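You operate a simulated robot arm through the tools that you are given. There is no shell and no other tool.

You are at the controls of a simulated robot arm. One attempt, no reset.

## Task
Brush the SOY disc and the black cover clean with the red round brush; disc into the white tray.
Fine: stand the brush back where it was; leave the other disc. Set down upright: what you pick out. What is to be rubbed or washed off counts as gone when no trace of it is left.

Only the result counts: the job must be done as asked and must still hold three seconds after the hand-in. Knocking over, shifting, dropping, spilling or breaking anything else fails it. Lids that push on must go on centred and level and be pressed home; caps that screw on are set level and turned clockwise until they are tight.

## Robot
A 7-joint arm with a three-finger gripper, fixed in place. Base frame: the origin is on the floor under the middle of its stand, x ahead of it, y to its left, z up; the work surface is at about z = 0.88. Lengths are in m, angles in degrees, forces in N, time in s.
With the tool pointing down near the work surface it reaches from about 0.1 to 0.88 m from the base axis. Its first joint turns from -166.0 to 166.0 degrees. Payload 2.94 kg.
The TCP is the grasp point between the finger pads, 0.03 m short of the fingertips. In the tool frame z runs along the fingers and y along their closing line. The gripper opens to 0.132 m; its body begins 0.107 m behind the TCP.
Orientation is that of the tool frame in the base frame, as a unit quaternion [x, y, z, w]. With the fingers straight down and closing along the base's y, the tool's x points along the base's -x, its y along +y and its z along -z.

## Interface
- The arm moves only by the tool drive_tool. Its argument "deltas" is one flat list of numbers, 6 for each row, row after row: the shift along the tool's x, y, z in units of 25 mm (1.0 is 25 mm), then the turn, a rotation vector about the tool's x, y, z in units of 5 degrees (1.0 is 5 degrees). In form: [x, y, z, rx, ry, rz, x, y, z, rx, ry, rz, ...]. A call has 1 to 20 rows; each row shifts and turns the commanded pose from where the row before left it, along the tool's axes as they then stand. "grip" is the finger opening in m, from 0 to 0.132, set as the call begins (left out, the last holds). A call with a number of a shift or a turn outside -1 to 1 is refused whole. Rows are played at 5 a second. More than 0.05 m and 8.6 degrees between two rows, or a gripper value outside its range, and nothing of the call is played. A pose out of reach is approached as far as the arm can. The call stops where the force on the tool passes 40 N (or 10 N more than at its start, if that is more) or the arm is blocked; 0.2 s more then pass. Each finger travels about 0.0374 m/s and halts on what it meets, pressing with about 44 N; the grip force reading is that of the motor and also rises with nothing between the fingers. The clock runs only during rows and for 0.2 s after the last one: add rows that do not move to give the fingers time. It gives the time, the measured TCP pose, the force on the tool (base axes), the opening and the grip force at its end, in the units of the frame above (readings bear some noise), with the torque about the TCP (base axes, N m) and any sound that the robot's microphone picked up, and new pictures: "pictures" is both (left out), scene, wrist or none.
- Cameras (640 x 400 px; columns grow to the right, rows downward): "scene" is fixed at [0.2189, 0.6507, 1.7189]; the picture's right is [-0.72, -0.69, 0.00], its down [-0.55, 0.58, -0.60] and it looks along [0.41, -0.43, -0.80] (base axes); focal length 301 px, centre (320, 200). "wrist" rides on the gripper at [0.072, 0.003, -0.144] in the tool frame; the picture's right is [-0.04, 1.00, 0.00], its down [-0.88, -0.04, -0.48] and it looks along [-0.48, -0.02, 0.88] (tool axes); focal length 256 px, centre (320, 200). There is no depth. A picture from a camera that has moved, and an enlarged one, comes with that camera's place and axes in the base frame and with its lens.
- move_column(by): moves the trunk up (or, below 0, down) by that many m; the arm rides with it, the base frame stays. It gives what a move gives, with no picture.
- zoom(camera, box): a new picture of the part [left, top, right, bottom] of that camera's present view, enlarged. The clock stands still meanwhile.
- finish_job(): hands the job in; it is judged then, once.

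Nothing tells you positions but the pictures and the camera data. Unless the task says otherwise, let go and move clear before handing in.

The tools are called after ">>>" as a command line: name --argument value ..., lists and objects as JSON in quotes. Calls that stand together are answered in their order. drive_tool: Moves the arm, as the interface text tells. Its arguments: {"type":"object","properties":{"deltas":{"type":"array","items":{"type":"number"}},"grip":{"type":"number"},"pictures":{"type":"string","enum":["both","scene","wrist","none"]}},"required":["deltas"]} The other tools are called the same way: move_column (by) moves the trunk up or down; zoom (camera, box) takes an enlarged picture of a part of a camera's view; finish_job () hands the job in.

At the start:

```text
time: 0.0
position: [0.5756, 0.1148, 1.2984]
orientation: [0.001, 1.0, 0.0, 0.0]
contact_force: [-0.1, -0.4, 0.3]
wrist_torque: [-0.01, 0.0, 0.01]
opening: 0.1321
finger_force: 0.1
trunk travel left (down, up): [-0.375, 0.165]
```

scene: 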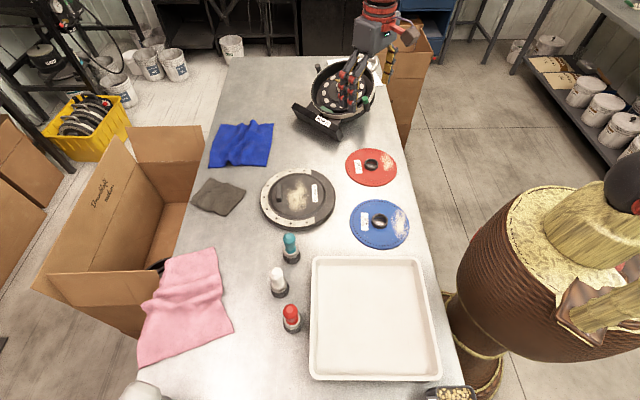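
wrist: 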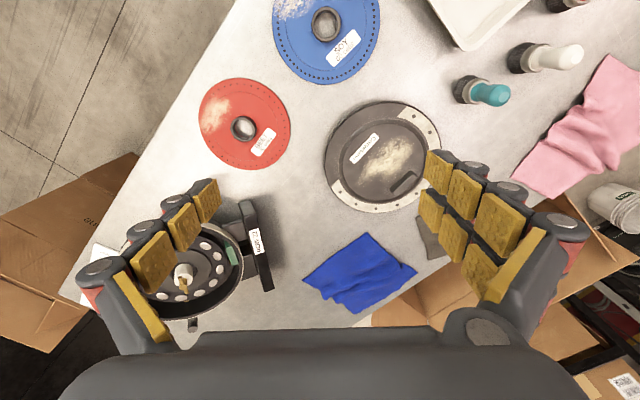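

I see a table with a red disc, a blue disc, a dark round cover, a white tray and three brushes (teal, white, red). I'll zoom in to read the labels and find the dirt before moving.

>>> zoom --camera "scene" --box '[240, 130, 430, 250]'

>>> zoom --camera "scene" --box '[240, 220, 450, 400]'

>>> zoom --camera "wrist" --box '[180, 0, 460, 220]'

>>> zoom --camera "wrist" --box '[420, 0, 640, 150]'

>>> zoom --camera "scene" --box '[270, 40, 430, 150]'

```text
3.33 times, centred on (335, 190) of scene
camera zoom: at [0.2189, 0.6507, 1.7189], right [-0.72, -0.69, 0.0], down [-0.55, 0.58, -0.6], along [0.41, -0.43, -0.8], focal length 1002 px, centre (270, 233)
```

zoom: 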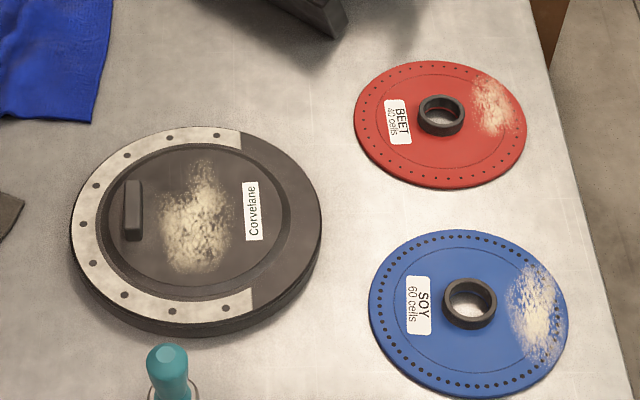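

```text
2.22 times, centred on (345, 310) of scene
camera zoom: at [0.2189, 0.6507, 1.7189], right [-0.72, -0.69, 0.0], down [-0.55, 0.58, -0.6], along [0.41, -0.43, -0.8], focal length 668 px, centre (264, -44)
```

zoom: 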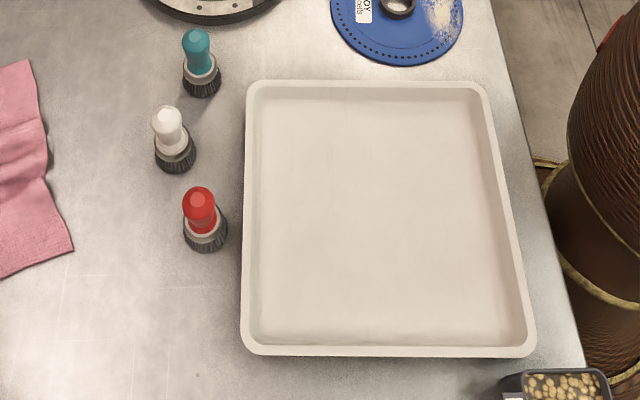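

```text
1.82 times, centred on (320, 110) of wrist
camera zoom: at [0.5051, 0.1184, 1.4437], right [0.04, 1.0, 0.0], down [0.88, -0.04, 0.48], along [0.48, -0.02, -0.88], focal length 465 px, centre (320, 364)
```

zoom: 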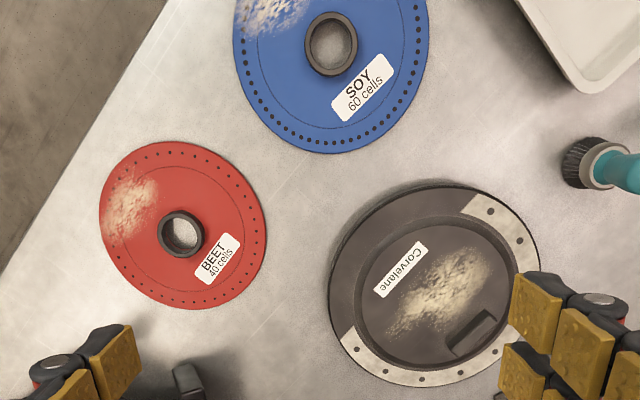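

```text
2.67 times, centred on (530, 75) of wrist
camera zoom: at [0.5051, 0.1184, 1.4437], right [0.04, 1.0, 0.0], down [0.88, -0.04, 0.48], along [0.48, -0.02, -0.88], focal length 683 px, centre (-240, 533)
```

zoom: 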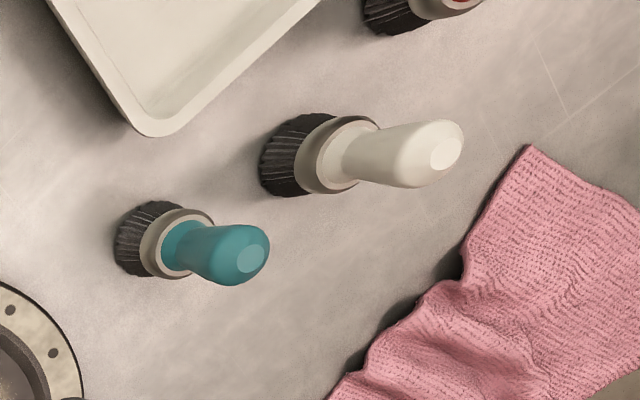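

```text
3.64 times, centred on (350, 95) of scene
camera zoom: at [0.2189, 0.6507, 1.7189], right [-0.72, -0.69, 0.0], down [-0.55, 0.58, -0.6], along [0.41, -0.43, -0.8], focal length 1093 px, centre (211, 582)
```

zoom: 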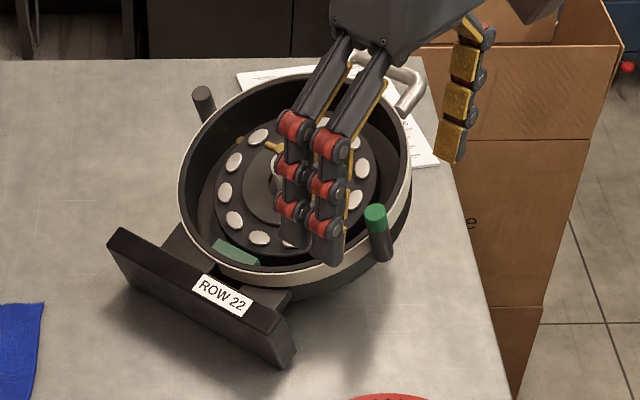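

I read the labels: the blue disc is SOY, dirty at its outer edge near (0.44, 0.14), and the black cover sits near (0.70, 0.25) with dirt in its middle. The red brush is near (0.42, 0.55) and the tray near (0.29, 0.385), so I'll move above the red brush for a closer look.

>>> drive_tool --deltas '[0.345, 0.963, 0.1, 0, 0, 0, 0.345, 0.963, 0.1, 0, 0, 0, 0.345, 0.963, 0.1, 0, 0, 0, 0.345, 0.963, 0.1, 0, 0, 0, 0.345, 0.963, 0.1, 0, 0, 0, 0.345, 0.963, 0.1, 0, 0, 0, 0.345, 0.963, 0.1, 0, 0, 0, 0.345, 0.963, 0.1, 0, 0, 0, 0.345, 0.963, 0.1, 0, 0, 0, 0.345, 0.963, 0.1, 0, 0, 0, 0.345, 0.963, 0.1, 0, 0, 0, 0.345, 0.963, 0.1, 0, 0, 0, 0.345, 0.963, 0.1, 0, 0, 0, 0.345, 0.963, 0.1, 0, 0, 0, 0.345, 0.963, 0.1, 0, 0, 0, 0.345, 0.963, 0.1, 0, 0, 0, 0.345, 0.963, 0.1, 0, 0, 0, 0.345, 0.963, 0.1, 0, 0, 0]' --grip 0.1

```text
time: 3.8
position: [0.4209, 0.5493, 1.2536]
orientation: [-0.001, 1.0, -0.001, 0.001]
contact_force: [-0.1, 0.4, 0.4]
wrist_torque: [-0.04, -0.02, -0.02]
opening: 0.1001
finger_force: 0.1
trunk travel left (down, up): [-0.375, 0.165]
camera wrist: at [0.3495, 0.553, 1.3989], right [0.04, 1.0, 0.0], down [0.88, -0.04, 0.48], along [0.47, -0.02, -0.88], focal length 256 px, centre (320, 200)
```

scene: 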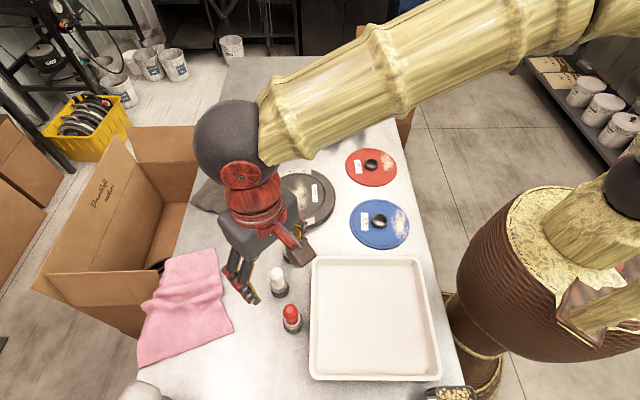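
wrist: 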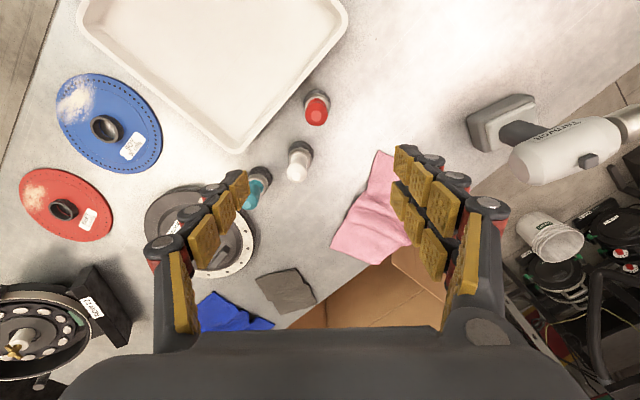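

The red brush is just ahead of the camera view. I'll zoom in on the brushes in both cameras to measure them.

>>> zoom --camera "wrist" --box '[230, 70, 380, 220]'

>>> zoom --camera "scene" --box '[250, 260, 330, 350]'

>>> zoom --camera "wrist" --box '[10, 60, 260, 260]'

```text
2.67 times, centred on (305, 145) of wrist
camera zoom: at [0.3495, 0.553, 1.3989], right [0.04, 1.0, 0.0], down [0.88, -0.04, 0.48], along [0.47, -0.02, -0.88], focal length 683 px, centre (360, 347)
```

zoom: 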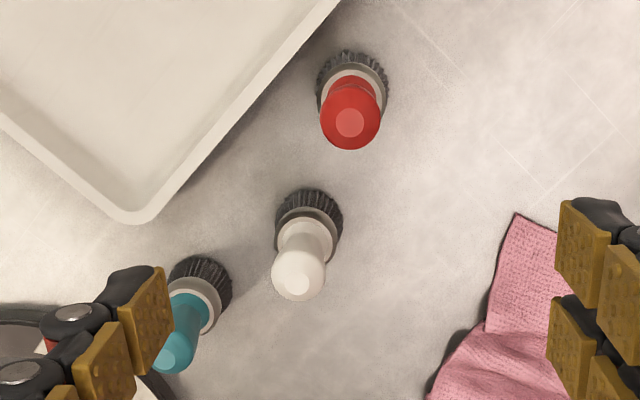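

```text
4.44 times, centred on (290, 305) of scene
camera zoom: at [0.2189, 0.6507, 1.7189], right [-0.72, -0.69, 0.0], down [-0.55, 0.58, -0.6], along [0.41, -0.43, -0.8], focal length 1336 px, centre (453, -267)
```

zoom: 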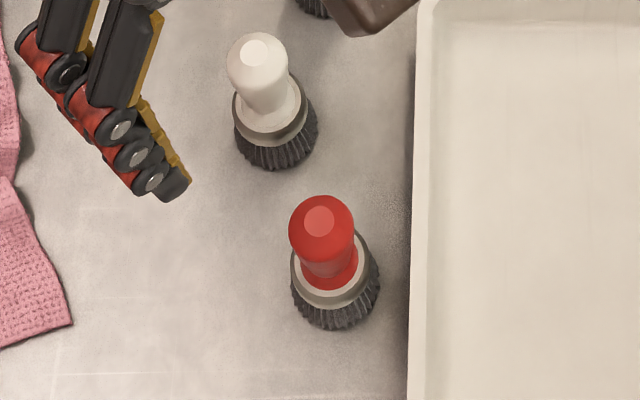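

```text
2.00 times, centred on (135, 160) of wrist
camera zoom: at [0.3495, 0.553, 1.3989], right [0.04, 1.0, 0.0], down [0.88, -0.04, 0.48], along [0.47, -0.02, -0.88], focal length 512 px, centre (690, 280)
```

zoom: 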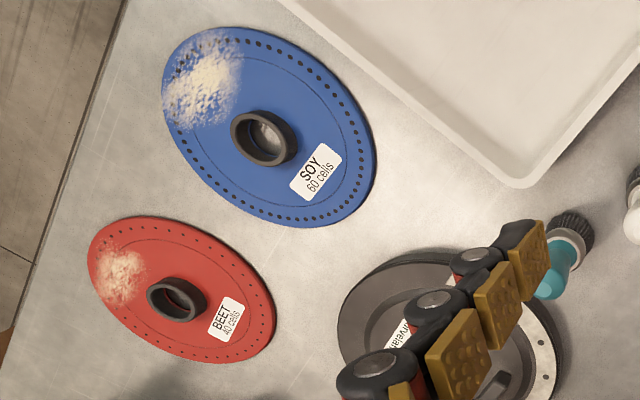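

The red brush stands about 11 cm tall with its axis near (0.418, 0.545). The tray rim is to its -y side and the white brush is about 10 cm away. I'll lower partway above the knob with a narrower opening and check the alignment.

>>> drive_tool --deltas '[0.015, -0.02, 0.95, 0, 0, 0, 0.015, -0.02, 0.95, 0, 0, 0, 0.015, -0.02, 0.95, 0, 0, 0, 0.015, -0.02, 0.95, 0, 0, 0, 0.015, -0.02, 0.95, 0, 0, 0, 0.015, -0.02, 0.95, 0, 0, 0, 0.015, -0.02, 0.95, 0, 0, 0, 0.015, -0.02, 0.95, 0, 0, 0, 0, 0, 0, 0, 0, 0]' --grip 0.08

```text
time: 5.8
position: [0.4172, 0.5441, 1.063]
orientation: [-0.001, 1.0, 0.0, 0.0]
contact_force: [-0.3, -0.2, -0.4]
wrist_torque: [0.0, 0.01, -0.03]
opening: 0.0802
finger_force: 0.1
trunk travel left (down, up): [-0.375, 0.165]
camera wrist: at [0.3462, 0.5477, 1.2072], right [0.04, 1.0, 0.0], down [0.88, -0.04, 0.48], along [0.48, -0.02, -0.88], focal length 256 px, centre (320, 200)
```

scene: 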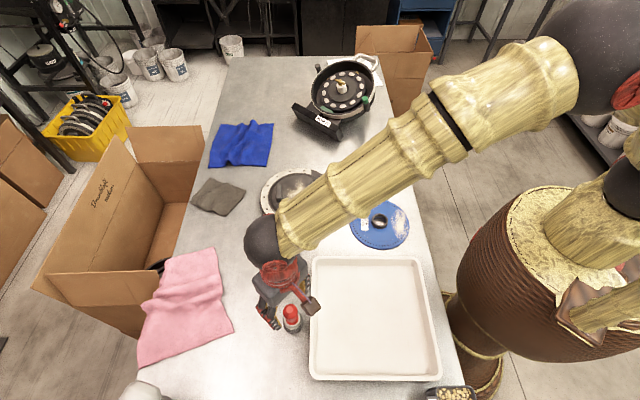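
wrist: 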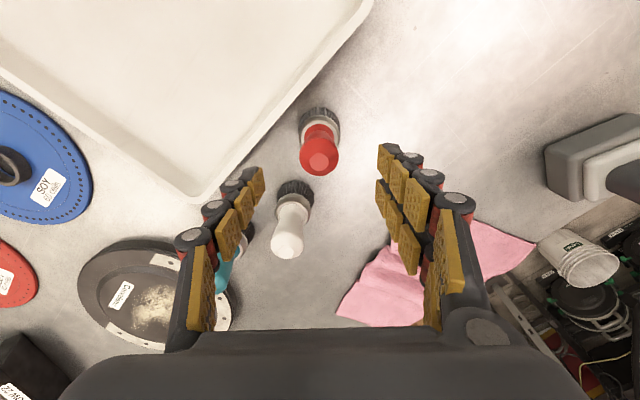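

The knob is nearly in line with the tool. I'll zoom in for one more fix on its axis before going down.

>>> zoom --camera "wrist" --box '[250, 90, 390, 200]'

>>> zoom --camera "scene" --box '[240, 250, 340, 340]'

```text
3.64 times, centred on (320, 145) of wrist
camera zoom: at [0.3462, 0.5477, 1.2072], right [0.04, 1.0, 0.0], down [0.88, -0.04, 0.48], along [0.48, -0.02, -0.88], focal length 931 px, centre (320, 400)
```

zoom: 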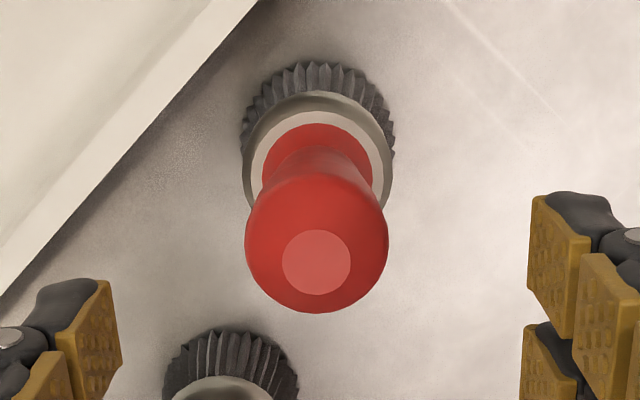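

```text
4.44 times, centred on (290, 295) of scene
camera zoom: at [0.2189, 0.6507, 1.7189], right [-0.72, -0.69, 0.0], down [-0.55, 0.58, -0.6], along [0.41, -0.43, -0.8], focal length 1336 px, centre (453, -222)
```

zoom: 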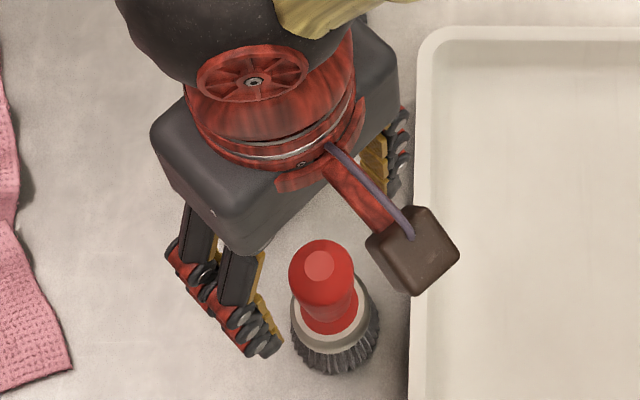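

Combining the views puts the knob top at z≈1.003 and the brush axis at (0.419, 0.544). I'll descend so the fingers straddle the knob.

>>> drive_tool --deltas '[-0.016, 0, 0.93, 0, 0, 0, -0.016, 0, 0.93, 0, 0, 0, -0.016, 0, 0.93, 0, 0, 0, -0.016, 0, 0.93, 0, 0, 0, 0, 0, 0, 0, 0, 0]' --grip 0.08

```text
time: 7.0
position: [0.4193, 0.5441, 0.9711]
orientation: [-0.001, 1.0, -0.001, 0.0]
contact_force: [0.3, -0.3, -0.3]
wrist_torque: [0.0, 0.02, 0.02]
opening: 0.0801
finger_force: 0.1
trunk travel left (down, up): [-0.375, 0.165]
camera wrist: at [0.3477, 0.5474, 1.1153], right [0.04, 1.0, 0.0], down [0.88, -0.04, 0.48], along [0.48, -0.02, -0.88], focal length 256 px, centre (320, 200)
```

scene: 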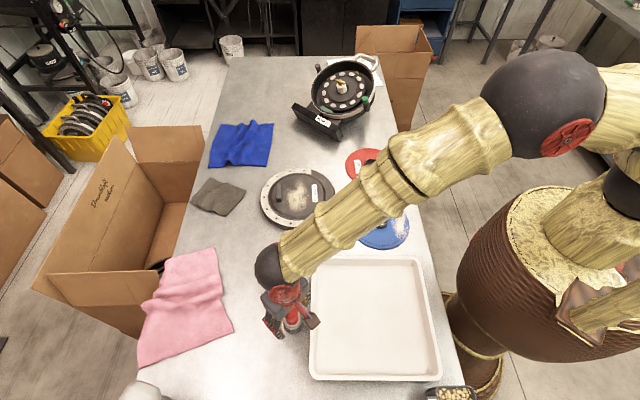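
wrist: 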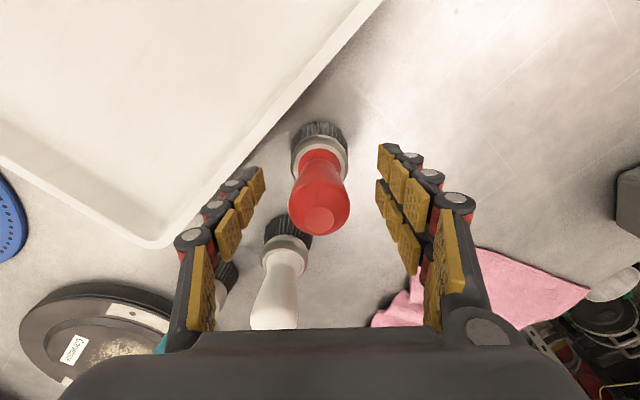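

The fingers straddle the handle evenly. Closing the grip now.

>>> drive_tool --deltas '[0, 0, 0, 0, 0, 0, 0, 0, 0, 0, 0, 0, 0, 0, 0, 0, 0, 0, 0, 0, 0, 0, 0, 0, 0, 0, 0, 0, 0, 0, 0, 0, 0, 0, 0, 0, 0, 0, 0, 0, 0, 0, 0, 0, 0, 0, 0, 0]' --grip 0.01

```text
time: 8.8
position: [0.4187, 0.5436, 0.9714]
orientation: [0.001, 1.0, 0.001, -0.001]
contact_force: [0.0, 0.2, 1.1]
wrist_torque: [-0.05, 0.01, 0.01]
opening: 0.0325
finger_force: 43.5
trunk travel left (down, up): [-0.375, 0.165]
camera wrist: at [0.3478, 0.5474, 1.1155], right [0.04, 1.0, 0.0], down [0.88, -0.04, 0.48], along [0.48, -0.02, -0.88], focal length 256 px, centre (320, 200)
```

scene: 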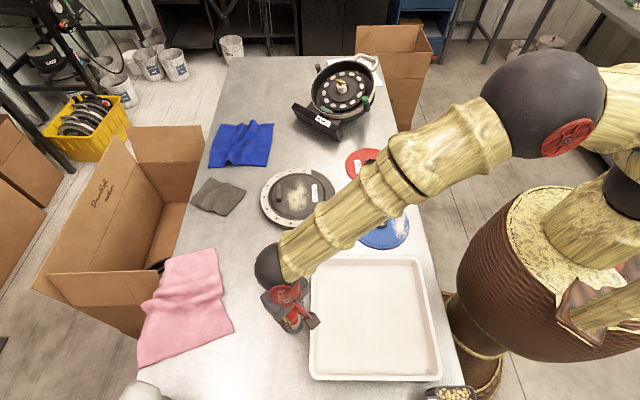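
wrist: 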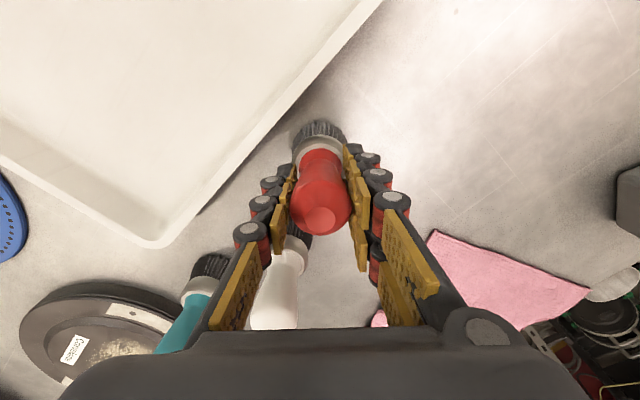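

The brush is gripped (opening 0.0325 m, so it is holding the handle). I'll lift straight up and check the hold.

>>> drive_tool --deltas '[0, 0, -0.4, 0, 0, 0, 0, 0, -0.8, 0, 0, 0, 0, 0, -1, 0, 0, 0, 0, 0, -1, 0, 0, 0, 0, 0, -1, 0, 0, 0, 0, 0, -1, 0, 0, 0, 0, 0, -0.8, 0, 0, 0, 0, 0, 0, 0, 0, 0]' --grip 0.01

```text
time: 10.6
position: [0.4177, 0.5448, 1.1221]
orientation: [0.0, 1.0, 0.0, 0.0]
contact_force: [0.7, -0.7, -0.7]
wrist_torque: [-0.03, 0.0, 0.03]
opening: 0.0324
finger_force: 43.8
trunk travel left (down, up): [-0.375, 0.165]
camera wrist: at [0.3481, 0.5478, 1.2659], right [0.04, 1.0, 0.0], down [0.88, -0.04, 0.48], along [0.47, -0.02, -0.88], focal length 256 px, centre (320, 200)
```

scene: 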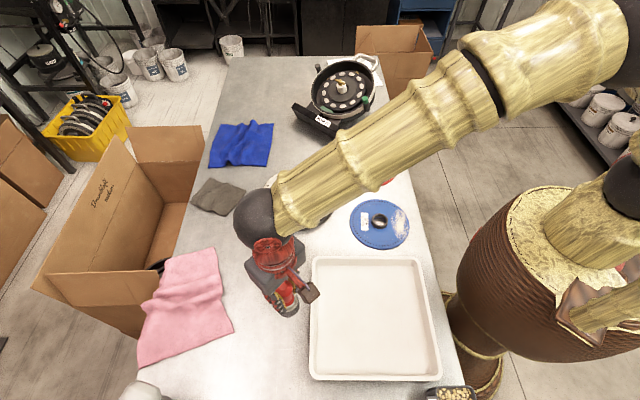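
wrist: 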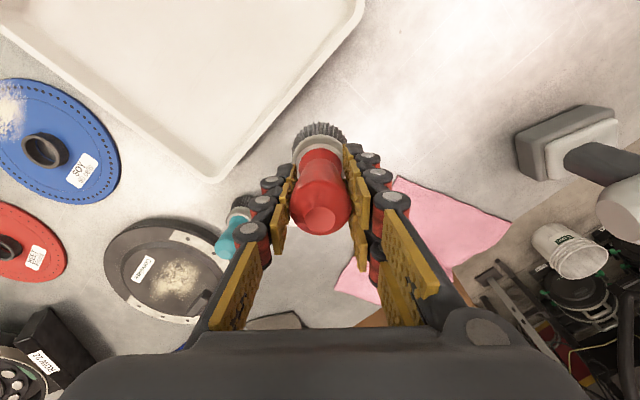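

The brush is held firmly upright. I'll carry it across to a point where the wrist camera sees the SOY disc's dirt clearly.

>>> drive_tool --deltas '[0, -0.8, -0.6, 0, 0, 0, 0, -0.95, -0.5, 0, 0, 0, -0.17, -0.95, 0, 0, 0, 0, -0.17, -0.95, 0, 0, 0, 0, -0.17, -0.95, 0, 0, 0, 0, -0.17, -0.95, 0, 0, 0, 0, -0.17, -0.95, 0, 0, 0, 0, -0.17, -0.95, 0, 0, 0, 0, -0.17, -0.95, 0, 0, 0, 0, -0.17, -0.95, 0, 0, 0, 0, -0.17, -0.95, 0, 0, 0, 0, -0.17, -0.95, 0, 0, 0, 0, -0.17, -0.95, 0, 0, 0, 0, -0.17, -0.8, 0, 0, 0, 0, 0, 0, 0, 0, 0, 0]' --grip 0.01

>>> zoom --camera "wrist" --box '[160, 10, 360, 180]'

>>> zoom --camera "scene" --box '[330, 190, 430, 260]'

```text
time: 13.8
position: [0.4708, 0.2183, 1.1484]
orientation: [-0.001, 1.0, -0.001, 0.0]
contact_force: [0.0, 0.1, -1.3]
wrist_torque: [-0.01, -0.02, -0.03]
opening: 0.0326
finger_force: 43.8
trunk travel left (down, up): [-0.375, 0.165]
camera wrist: at [0.3994, 0.2213, 1.2932], right [0.04, 1.0, 0.0], down [0.88, -0.04, 0.48], along [0.47, -0.02, -0.88], focal length 256 px, centre (320, 200)
```

scene: 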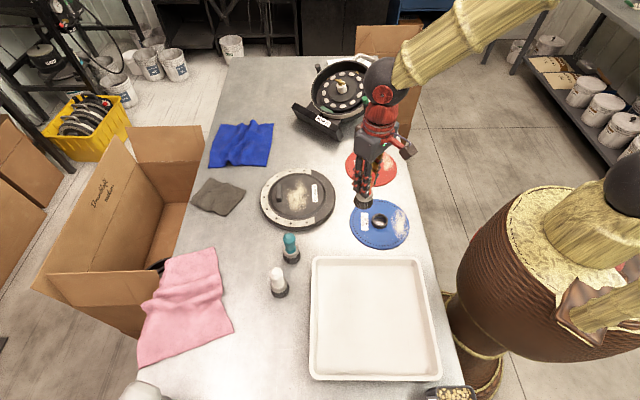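
wrist: 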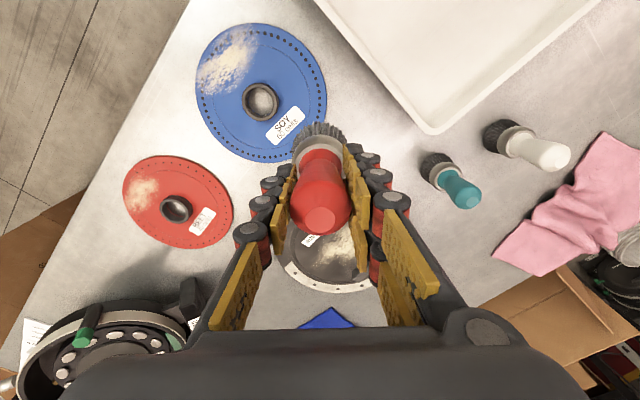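

```text
2.35 times, centred on (260, 95) of wrist
camera zoom: at [0.3994, 0.2213, 1.2932], right [0.04, 1.0, 0.0], down [0.88, -0.04, 0.48], along [0.47, -0.02, -0.88], focal length 602 px, centre (461, 447)
```

zoom: 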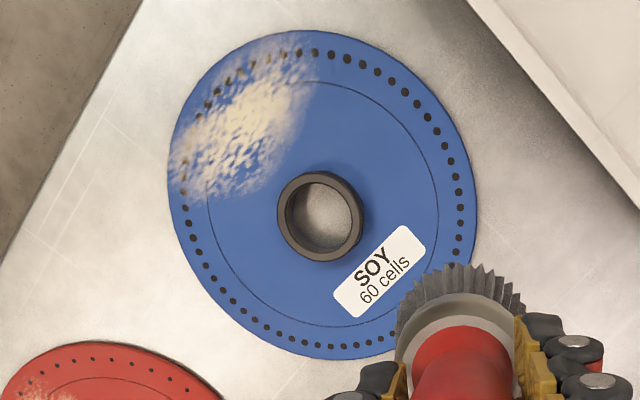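

```text
5.71 times, centred on (380, 225) of scene
camera zoom: at [0.2189, 0.6507, 1.7189], right [-0.72, -0.69, 0.0], down [-0.55, 0.58, -0.6], along [0.41, -0.43, -0.8], focal length 1718 px, centre (-23, 57)
```

zoom: 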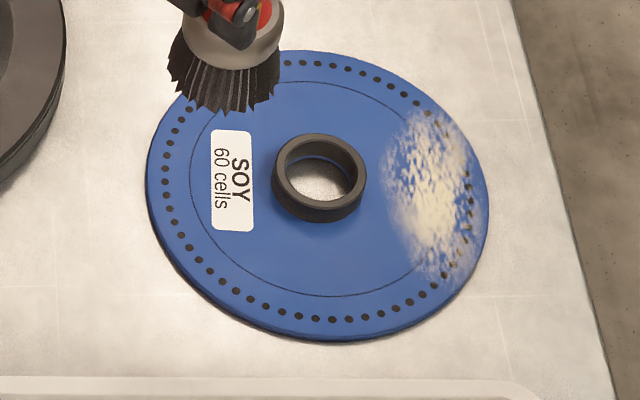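

I can see the SOY disc clearly: centre ≈ (0.447, 0.134), radius ≈ 0.097, with the dirt patch centred near (0.396, 0.089) and reaching the rim. The central hub ring stands about 2.5 cm high and must be avoided. I'll move above the dirt and lower partway.

>>> drive_tool --deltas '[0.505, -0.868, 0, 0, 0, 0, 0.505, -0.868, 0, 0, 0, 0, 0.505, -0.868, 0, 0, 0, 0, 0.505, -0.868, 0, 0, 0, 0, 0.505, -0.868, 0, 0, 0, 0, 0.505, -0.868, 0, 0, 0, 0, 0, 0, 0.95, 0, 0, 0, 0, 0, 0.95, 0, 0, 0, 0, 0, 0.95, 0, 0, 0, 0, 0, 0.95, 0, 0, 0, 0, 0, 0.95, 0, 0, 0, 0, 0, 0, 0, 0, 0]' --grip 0.01

>>> zoom --camera "scene" --box '[330, 180, 430, 260]'

>>> zoom --camera "wrist" --box '[240, 80, 400, 240]'

```text
time: 16.4
position: [0.3941, 0.0895, 1.0309]
orientation: [-0.001, 1.0, 0.0, -0.001]
contact_force: [0.5, 0.5, -0.5]
wrist_torque: [0.04, -0.04, 0.02]
opening: 0.0322
finger_force: 44.4
trunk travel left (down, up): [-0.375, 0.165]
camera wrist: at [0.3232, 0.0922, 1.1743], right [0.04, 1.0, 0.0], down [0.88, -0.04, 0.48], along [0.48, -0.02, -0.88], focal length 256 px, centre (320, 200)
```

scene: 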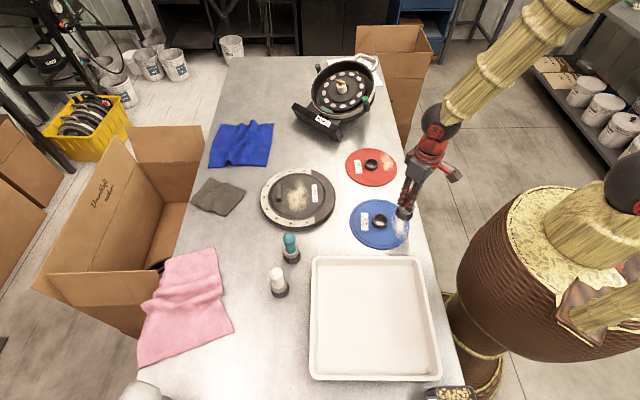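
wrist: 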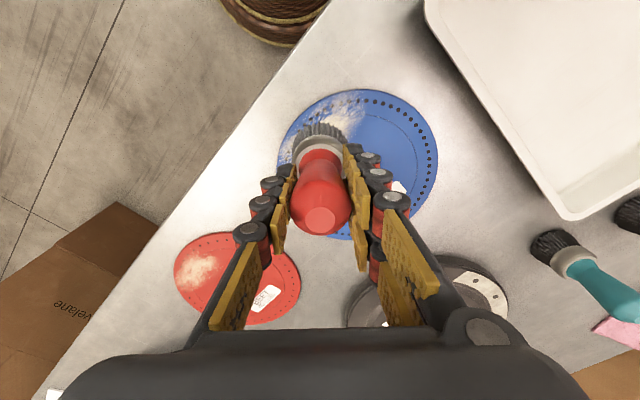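

```text
5.00 times, centred on (380, 220) of scene
camera zoom: at [0.2189, 0.6507, 1.7189], right [-0.72, -0.69, 0.0], down [-0.55, 0.58, -0.6], along [0.41, -0.43, -0.8], focal length 1503 px, centre (20, 100)
```

zoom: 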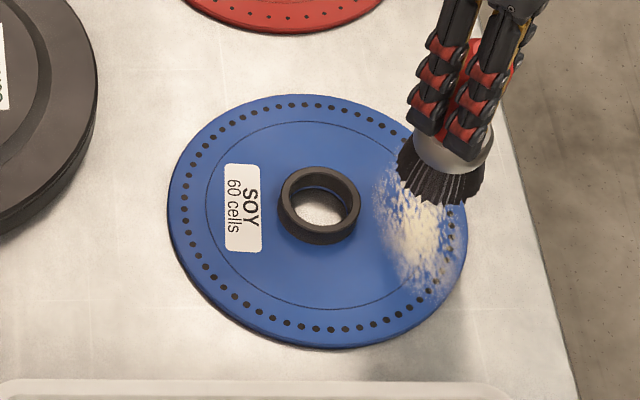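

```text
2.50 times, centred on (320, 160) of wrist
camera zoom: at [0.3232, 0.0922, 1.1743], right [0.04, 1.0, 0.0], down [0.88, -0.04, 0.48], along [0.48, -0.02, -0.88], focal length 640 px, centre (320, 300)
```

zoom: 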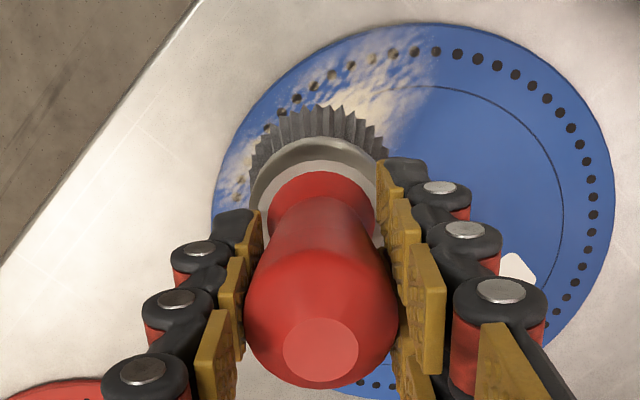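

The brush is centred over the dirt. I'll lower in small steps to find contact.

>>> drive_tool --deltas '[0, 0, 0.6, 0, 0, 0, 0, 0, 0.6, 0, 0, 0, 0, 0, 0.6, 0, 0, 0, 0, 0, 0.08, 0, 0, 0, 0, 0, 0.08, 0, 0, 0, 0, 0, 0.08, 0, 0, 0, 0, 0, 0, 0, 0, 0]' --grip 0.01 --pictures "none"

>>> zoom --camera "scene" --box '[330, 180, 430, 260]'

```text
time: 18.0
position: [0.3951, 0.0906, 0.9799]
orientation: [-0.001, 1.0, 0.001, 0.001]
contact_force: [0.1, 0.4, -0.7]
wrist_torque: [-0.02, 0.03, 0.0]
opening: 0.0327
finger_force: 43.8
trunk travel left (down, up): [-0.375, 0.165]
```

```text
5.00 times, centred on (380, 220) of scene
camera zoom: at [0.2189, 0.6507, 1.7189], right [-0.72, -0.69, 0.0], down [-0.55, 0.58, -0.6], along [0.41, -0.43, -0.8], focal length 1503 px, centre (20, 100)
```

zoom: 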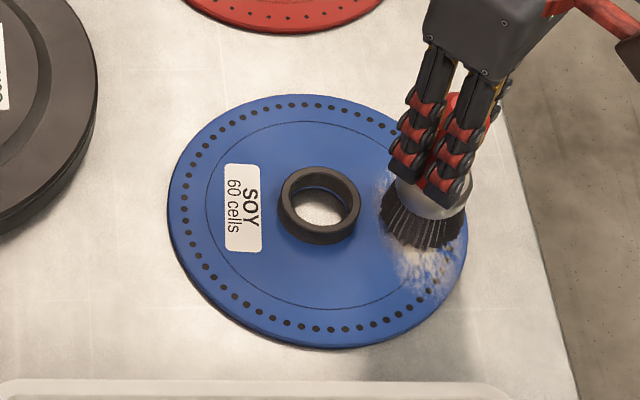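

No contact force yet at TCP z = 0.980, so I'll keep going down in 1 mm steps.

>>> drive_tool --deltas '[0, 0, 0.04, 0, 0, 0, 0, 0, 0.04, 0, 0, 0, 0, 0, 0.04, 0, 0, 0, 0, 0, 0, 0, 0, 0]' --grip 0.01 --pictures "none"

```text
time: 19.0
position: [0.3938, 0.0896, 0.9763]
orientation: [-0.001, 1.0, 0.0, 0.0]
contact_force: [0.2, 1.1, 1.5]
wrist_torque: [0.0, 0.04, 0.01]
opening: 0.0326
finger_force: 44.4
trunk travel left (down, up): [-0.375, 0.165]
```

>>> drive_tool --deltas '[0, 0, 0.04, 0, 0, 0, 0, 0, 0, 0, 0, 0]' --grip 0.01 --pictures "none"

```text
time: 19.6
position: [0.3947, 0.0895, 0.9766]
orientation: [-0.001, 1.0, 0.0, 0.001]
contact_force: [-3.2, -1.6, 19.6]
wrist_torque: [-0.26, 0.36, -0.03]
opening: 0.0323
finger_force: 44.0
trunk travel left (down, up): [-0.375, 0.165]
```

Contact is stiff: 1 mm gave about 20 N. I'll ease back slightly for a light rubbing pressure.

>>> drive_tool --deltas '[0, 0, -0.028, 0, 0, 0, 0, 0, 0, 0, 0, 0]' --grip 0.01 --pictures "none"

```text
time: 20.2
position: [0.3941, 0.0893, 0.9763]
orientation: [-0.001, 1.0, 0.0, 0.001]
contact_force: [0.4, 0.1, 10.7]
wrist_torque: [-0.08, -0.03, 0.0]
opening: 0.0326
finger_force: 44.5
trunk travel left (down, up): [-0.375, 0.165]
```

Now about 10 N. I'll ease a touch more and make a short tangential test stroke to see whether the dirt comes off and whether the disc stays put.

>>> drive_tool --deltas '[0, 0, -0.01, 0, 0, 0, -0.26, -0.3, 0, 0, 0, 0, -0.26, -0.3, 0, 0, 0, 0, -0.26, -0.3, 0, 0, 0, 0, 0, 0, 0, 0, 0, 0]' --grip 0.01 --pictures "none"

>>> zoom --camera "scene" --box '[330, 180, 430, 260]'

>>> zoom --camera "wrist" --box '[220, 40, 420, 200]'

```text
time: 21.4
position: [0.4153, 0.0672, 0.9753]
orientation: [-0.001, 1.0, 0.0, 0.0]
contact_force: [-4.8, 4.6, 20.0]
wrist_torque: [0.31, 0.3, 0.05]
opening: 0.0324
finger_force: 44.3
trunk travel left (down, up): [-0.375, 0.165]
```

```text
5.00 times, centred on (380, 220) of scene
camera zoom: at [0.2189, 0.6507, 1.7189], right [-0.72, -0.69, 0.0], down [-0.55, 0.58, -0.6], along [0.41, -0.43, -0.8], focal length 1503 px, centre (20, 100)
```

zoom: 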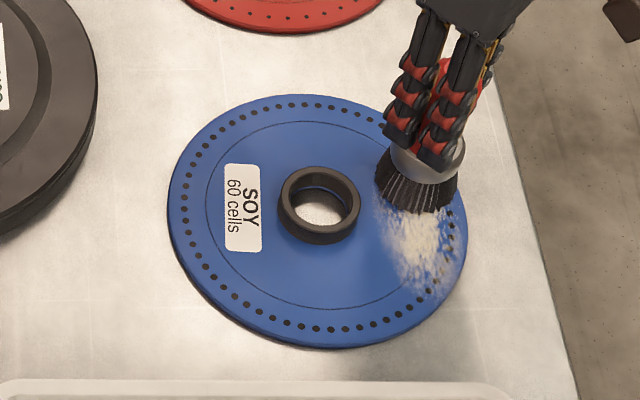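

```text
2.50 times, centred on (320, 120) of wrist
camera zoom: at [0.3422, 0.0709, 1.12], right [0.04, 1.0, 0.0], down [0.88, -0.04, 0.48], along [0.48, -0.02, -0.88], focal length 640 px, centre (320, 400)
```

zoom: 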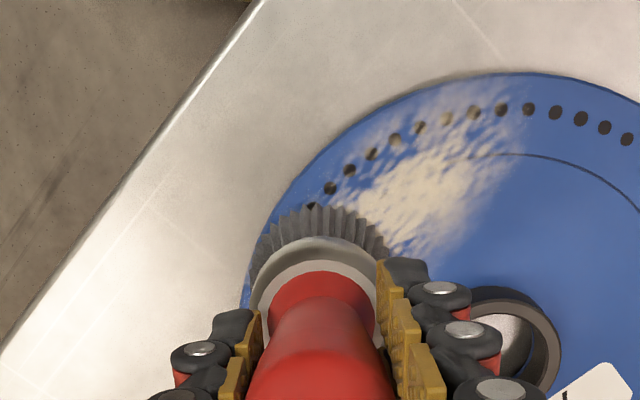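

The disc did not move. I'll make a longer stroke back across the patch and compare.

>>> drive_tool --deltas '[0, 0, -0.015, 0, 0, 0, 0.25, 0.28, 0, 0, 0, 0, 0.25, 0.28, 0, 0, 0, 0, 0.25, 0.28, 0, 0, 0, 0, 0.25, 0.28, 0, 0, 0, 0, 0.25, 0.28, 0, 0, 0, 0, 0.25, 0.28, 0, 0, 0, 0, 0.25, 0.28, 0, 0, 0, 0, 0.25, 0.28, 0, 0, 0, 0]' --grip 0.01 --pictures "none"

>>> zoom --camera "scene" --box '[330, 180, 430, 260]'

>>> zoom --camera "wrist" --box '[220, 40, 420, 200]'

```text
time: 23.4
position: [0.3645, 0.1226, 0.9765]
orientation: [-0.001, 1.0, 0.0, 0.001]
contact_force: [0.9, 0.1, 11.7]
wrist_torque: [0.06, -0.18, 0.02]
opening: 0.0326
finger_force: 43.6
trunk travel left (down, up): [-0.375, 0.165]
```

```text
5.00 times, centred on (380, 220) of scene
camera zoom: at [0.2189, 0.6507, 1.7189], right [-0.72, -0.69, 0.0], down [-0.55, 0.58, -0.6], along [0.41, -0.43, -0.8], focal length 1503 px, centre (20, 100)
```

zoom: 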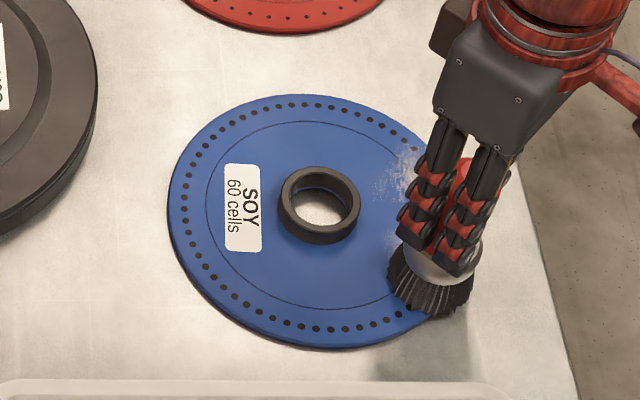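

```text
2.50 times, centred on (320, 120) of wrist
camera zoom: at [0.2929, 0.1263, 1.12], right [0.04, 1.0, 0.0], down [0.88, -0.04, 0.48], along [0.48, -0.02, -0.88], focal length 640 px, centre (320, 400)
```

zoom: 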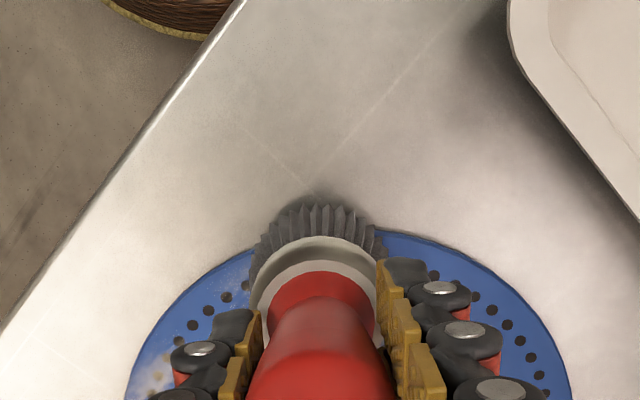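

One full stroke wiped most of it; faint traces remain on the inner side and at the far end. I'll do an inner pass (staying clear of the hub), then an outer pass along the rim.

>>> drive_tool --deltas '[-0.285, 0.25, -0.01, 0, 0, 0, -0.25, -0.285, 0, 0, 0, 0, -0.25, -0.285, 0, 0, 0, 0, -0.25, -0.285, 0, 0, 0, 0, -0.25, -0.285, 0, 0, 0, 0, -0.25, -0.285, 0, 0, 0, 0, -0.25, -0.285, 0, 0, 0, 0, -0.25, -0.285, 0, 0, 0, 0, -0.25, -0.285, 0, 0, 0, 0, -0.25, -0.285, 0, 0, 0, 0, -0.25, -0.285, 0, 0, 0, 0]' --grip 0.01 --pictures "none"

>>> zoom --camera "scene" --box '[330, 180, 430, 260]'

>>> zoom --camera "wrist" --box '[220, 40, 420, 200]'

```text
time: 25.8
position: [0.4359, 0.0572, 0.9757]
orientation: [-0.001, 1.0, 0.0, 0.0]
contact_force: [0.1, 0.2, -0.3]
wrist_torque: [0.0, -0.01, 0.04]
opening: 0.0323
finger_force: 43.7
trunk travel left (down, up): [-0.375, 0.165]
```

```text
5.00 times, centred on (380, 220) of scene
camera zoom: at [0.2189, 0.6507, 1.7189], right [-0.72, -0.69, 0.0], down [-0.55, 0.58, -0.6], along [0.41, -0.43, -0.8], focal length 1503 px, centre (20, 100)
```

zoom: 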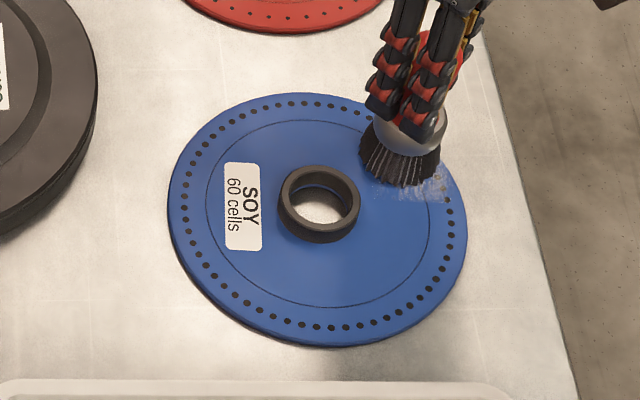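

```text
2.50 times, centred on (320, 120) of wrist
camera zoom: at [0.363, 0.0608, 1.1201], right [0.04, 1.0, 0.0], down [0.88, -0.04, 0.48], along [0.48, -0.02, -0.88], focal length 640 px, centre (320, 400)
```

zoom: 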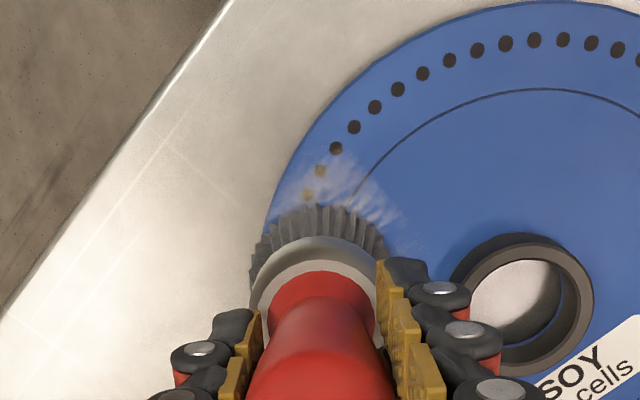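

Only a small smudge remains near the far end, where contact was lost. I'll press back to contact and scrub over it back and forth, including the rim.

>>> drive_tool --deltas '[0.3, -0.27, 0.02, 0, 0, 0, 0.25, 0.285, 0, 0, 0, 0, 0.25, 0.285, 0, 0, 0, 0, 0.25, 0.285, 0, 0, 0, 0, 0.25, 0.285, 0, 0, 0, 0, 0.25, 0.285, 0, 0, 0, 0]' --grip 0.01 --pictures "none"

>>> zoom --camera "scene" --box '[330, 180, 430, 260]'

>>> zoom --camera "wrist" --box '[220, 40, 420, 200]'

```text
time: 27.2
position: [0.3953, 0.0858, 0.9765]
orientation: [-0.001, 1.0, 0.0, 0.001]
contact_force: [-0.9, 1.0, 2.4]
wrist_torque: [0.01, -0.01, 0.02]
opening: 0.0326
finger_force: 43.9
trunk travel left (down, up): [-0.375, 0.165]
```

```text
5.00 times, centred on (380, 220) of scene
camera zoom: at [0.2189, 0.6507, 1.7189], right [-0.72, -0.69, 0.0], down [-0.55, 0.58, -0.6], along [0.41, -0.43, -0.8], focal length 1503 px, centre (20, 100)
```

zoom: 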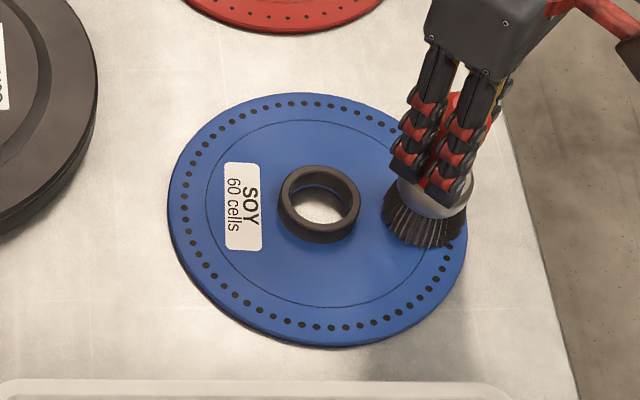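

```text
2.50 times, centred on (320, 120) of wrist
camera zoom: at [0.3239, 0.0893, 1.1201], right [0.04, 1.0, 0.0], down [0.88, -0.04, 0.48], along [0.48, -0.02, -0.88], focal length 640 px, centre (320, 400)
```

zoom: 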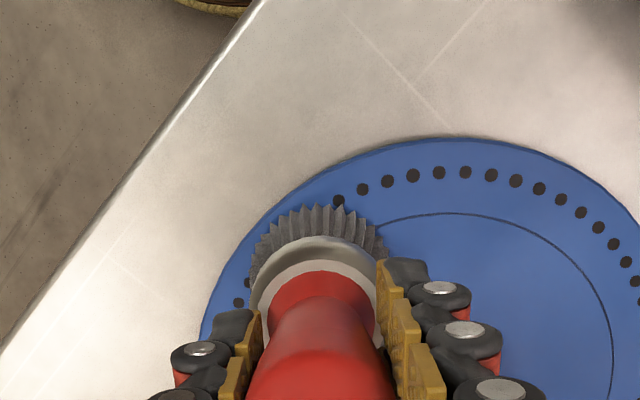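

It looks clean apart from what may be under the brush. I'll do one more outer sweep both ways along the rim, then lift and inspect.

>>> drive_tool --deltas '[0.2, -0.18, 0.005, 0, 0, 0, 0.26, 0.3, 0, 0, 0, 0, 0.26, 0.3, 0, 0, 0, 0, 0.26, 0.3, 0, 0, 0, 0, 0.26, 0.3, 0, 0, 0, 0, -0.26, -0.3, 0, 0, 0, 0, -0.26, -0.3, 0, 0, 0, 0, -0.26, -0.3, 0, 0, 0, 0, -0.26, -0.3, 0, 0, 0, 0, -0.26, -0.3, 0, 0, 0, 0, -0.26, -0.3, 0, 0, 0, 0, -0.26, -0.3, 0, 0, 0, 0, -0.26, -0.3, 0, 0, 0, 0, 0, 0, -0.6, 0, 0, 0, 0, 0, -1, 0, 0, 0, 0, 0, -1, 0, 0, 0, 0, 0, -1, 0, 0, 0, 0, 0, 0, 0, 0, 0]' --grip 0.01 --pictures "none"

>>> zoom --camera "scene" --box '[330, 180, 430, 260]'

>>> zoom --camera "wrist" --box '[220, 40, 420, 200]'

```text
time: 31.0
position: [0.4175, 0.0517, 1.068]
orientation: [0.0, 1.0, 0.0, 0.0]
contact_force: [-0.6, -0.2, -0.6]
wrist_torque: [0.02, 0.01, -0.02]
opening: 0.0325
finger_force: 44.5
trunk travel left (down, up): [-0.375, 0.165]
```

```text
5.00 times, centred on (380, 220) of scene
camera zoom: at [0.2189, 0.6507, 1.7189], right [-0.72, -0.69, 0.0], down [-0.55, 0.58, -0.6], along [0.41, -0.43, -0.8], focal length 1503 px, centre (20, 100)
```

zoom: 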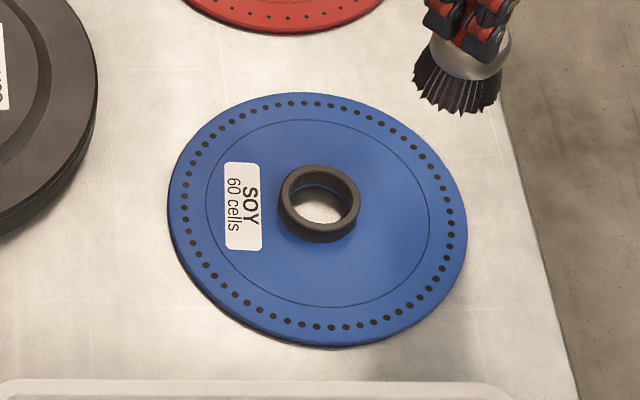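

```text
2.50 times, centred on (320, 120) of wrist
camera zoom: at [0.3463, 0.0554, 1.2113], right [0.04, 1.0, 0.0], down [0.88, -0.04, 0.48], along [0.47, -0.02, -0.88], focal length 640 px, centre (320, 400)
```

zoom: 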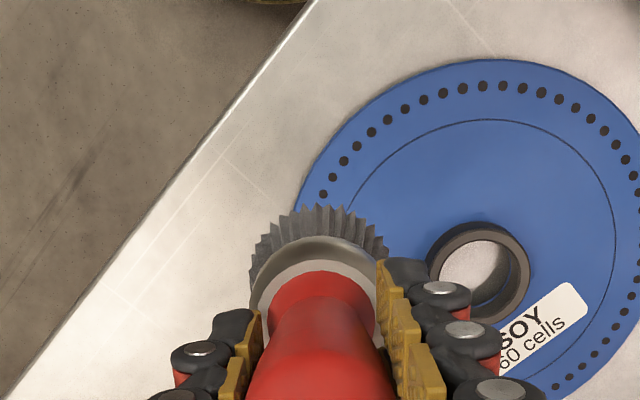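

The SOY disc looks clean. Let me enlarge further to check it, then carry the brush over to view the black cover.

>>> zoom --camera "scene" --box '[380, 195, 415, 245]'

>>> drive_tool --deltas '[0, 0, -0.82, 0, 0, 0, 0, 0, -0.82, 0, 0, 0, 0, 0, -0.82, 0, 0, 0, 0, 0, -0.82, 0, 0, 0, -0.69, 0.94, 0, 0, 0, 0, -0.69, 0.94, 0, 0, 0, 0, -0.69, 0.94, 0, 0, 0, 0, -0.69, 0.94, 0, 0, 0, 0, -0.69, 0.94, 0, 0, 0, 0, -0.69, 0.94, 0, 0, 0, 0, -0.69, 0.94, 0, 0, 0, 0, -0.69, 0.94, 0, 0, 0, 0, -0.69, 0.94, 0, 0, 0, 0, -0.69, 0.94, 0, 0, 0, 0, -0.69, 0.94, 0, 0, 0, 0, -0.69, 0.94, 0, 0, 0, 0, -0.69, 0.94, 0, 0, 0, 0, -0.69, 0.94, 0, 0, 0, 0, 0, 0, 0, 0, 0, 0]' --grip 0.01

>>> zoom --camera "wrist" --box '[160, 60, 320, 220]'

>>> zoom --camera "scene" --box '[250, 150, 350, 240]'

```text
8.00 times, centred on (398, 220) of scene
camera zoom: at [0.2189, 0.6507, 1.7189], right [-0.72, -0.69, 0.0], down [-0.55, 0.58, -0.6], along [0.41, -0.43, -0.8], focal length 2405 px, centre (-300, 40)
```

zoom: 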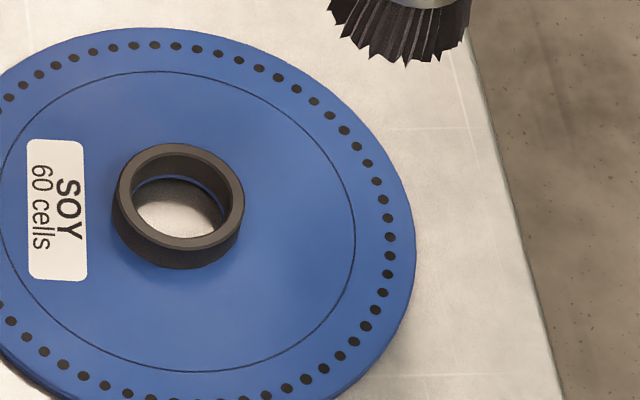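

```text
time: 35.0
position: [0.6574, 0.3819, 1.1481]
orientation: [0.0, 1.0, 0.0, 0.0]
contact_force: [-0.3, -1.1, -1.6]
wrist_torque: [0.0, -0.01, -0.01]
opening: 0.0324
finger_force: 44.1
trunk travel left (down, up): [-0.375, 0.165]
camera wrist: at [0.5861, 0.3855, 1.2918], right [0.04, 1.0, 0.0], down [0.88, -0.04, 0.48], along [0.48, -0.02, -0.88], focal length 256 px, centre (320, 200)
```

scene: 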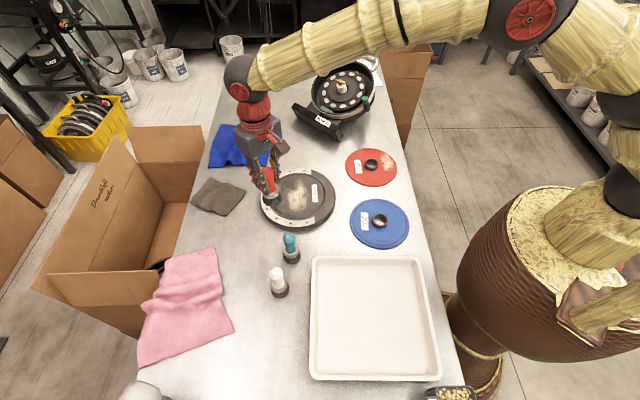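
wrist: 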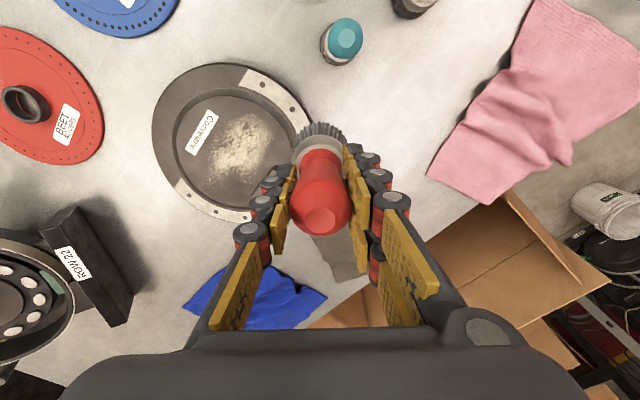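

```text
2.50 times, centred on (240, 140) of wrist
camera zoom: at [0.5861, 0.3855, 1.2918], right [0.04, 1.0, 0.0], down [0.88, -0.04, 0.48], along [0.48, -0.02, -0.88], focal length 640 px, centre (520, 350)
```

zoom: 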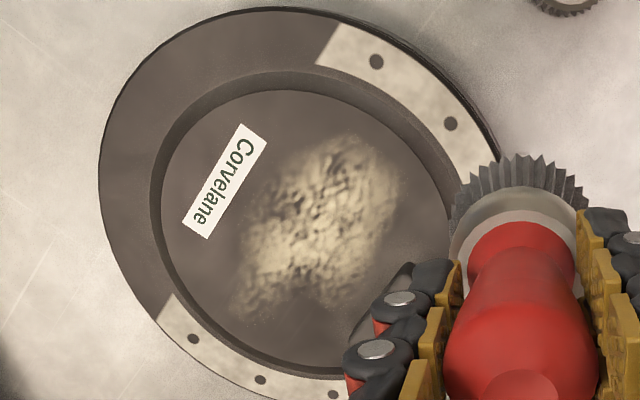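

```text
4.44 times, centred on (300, 195) of scene
camera zoom: at [0.2189, 0.6507, 1.7189], right [-0.72, -0.69, 0.0], down [-0.55, 0.58, -0.6], along [0.41, -0.43, -0.8], focal length 1336 px, centre (409, 222)
```

zoom: 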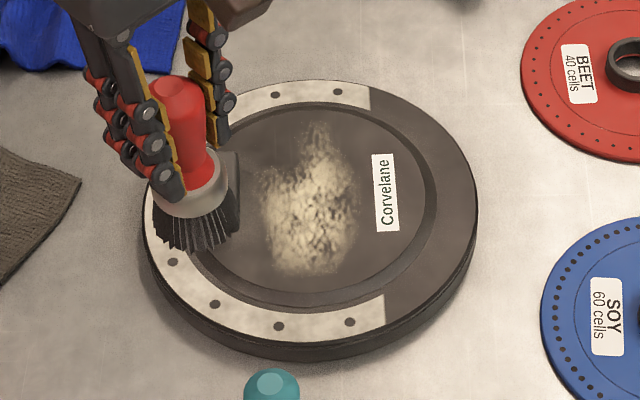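

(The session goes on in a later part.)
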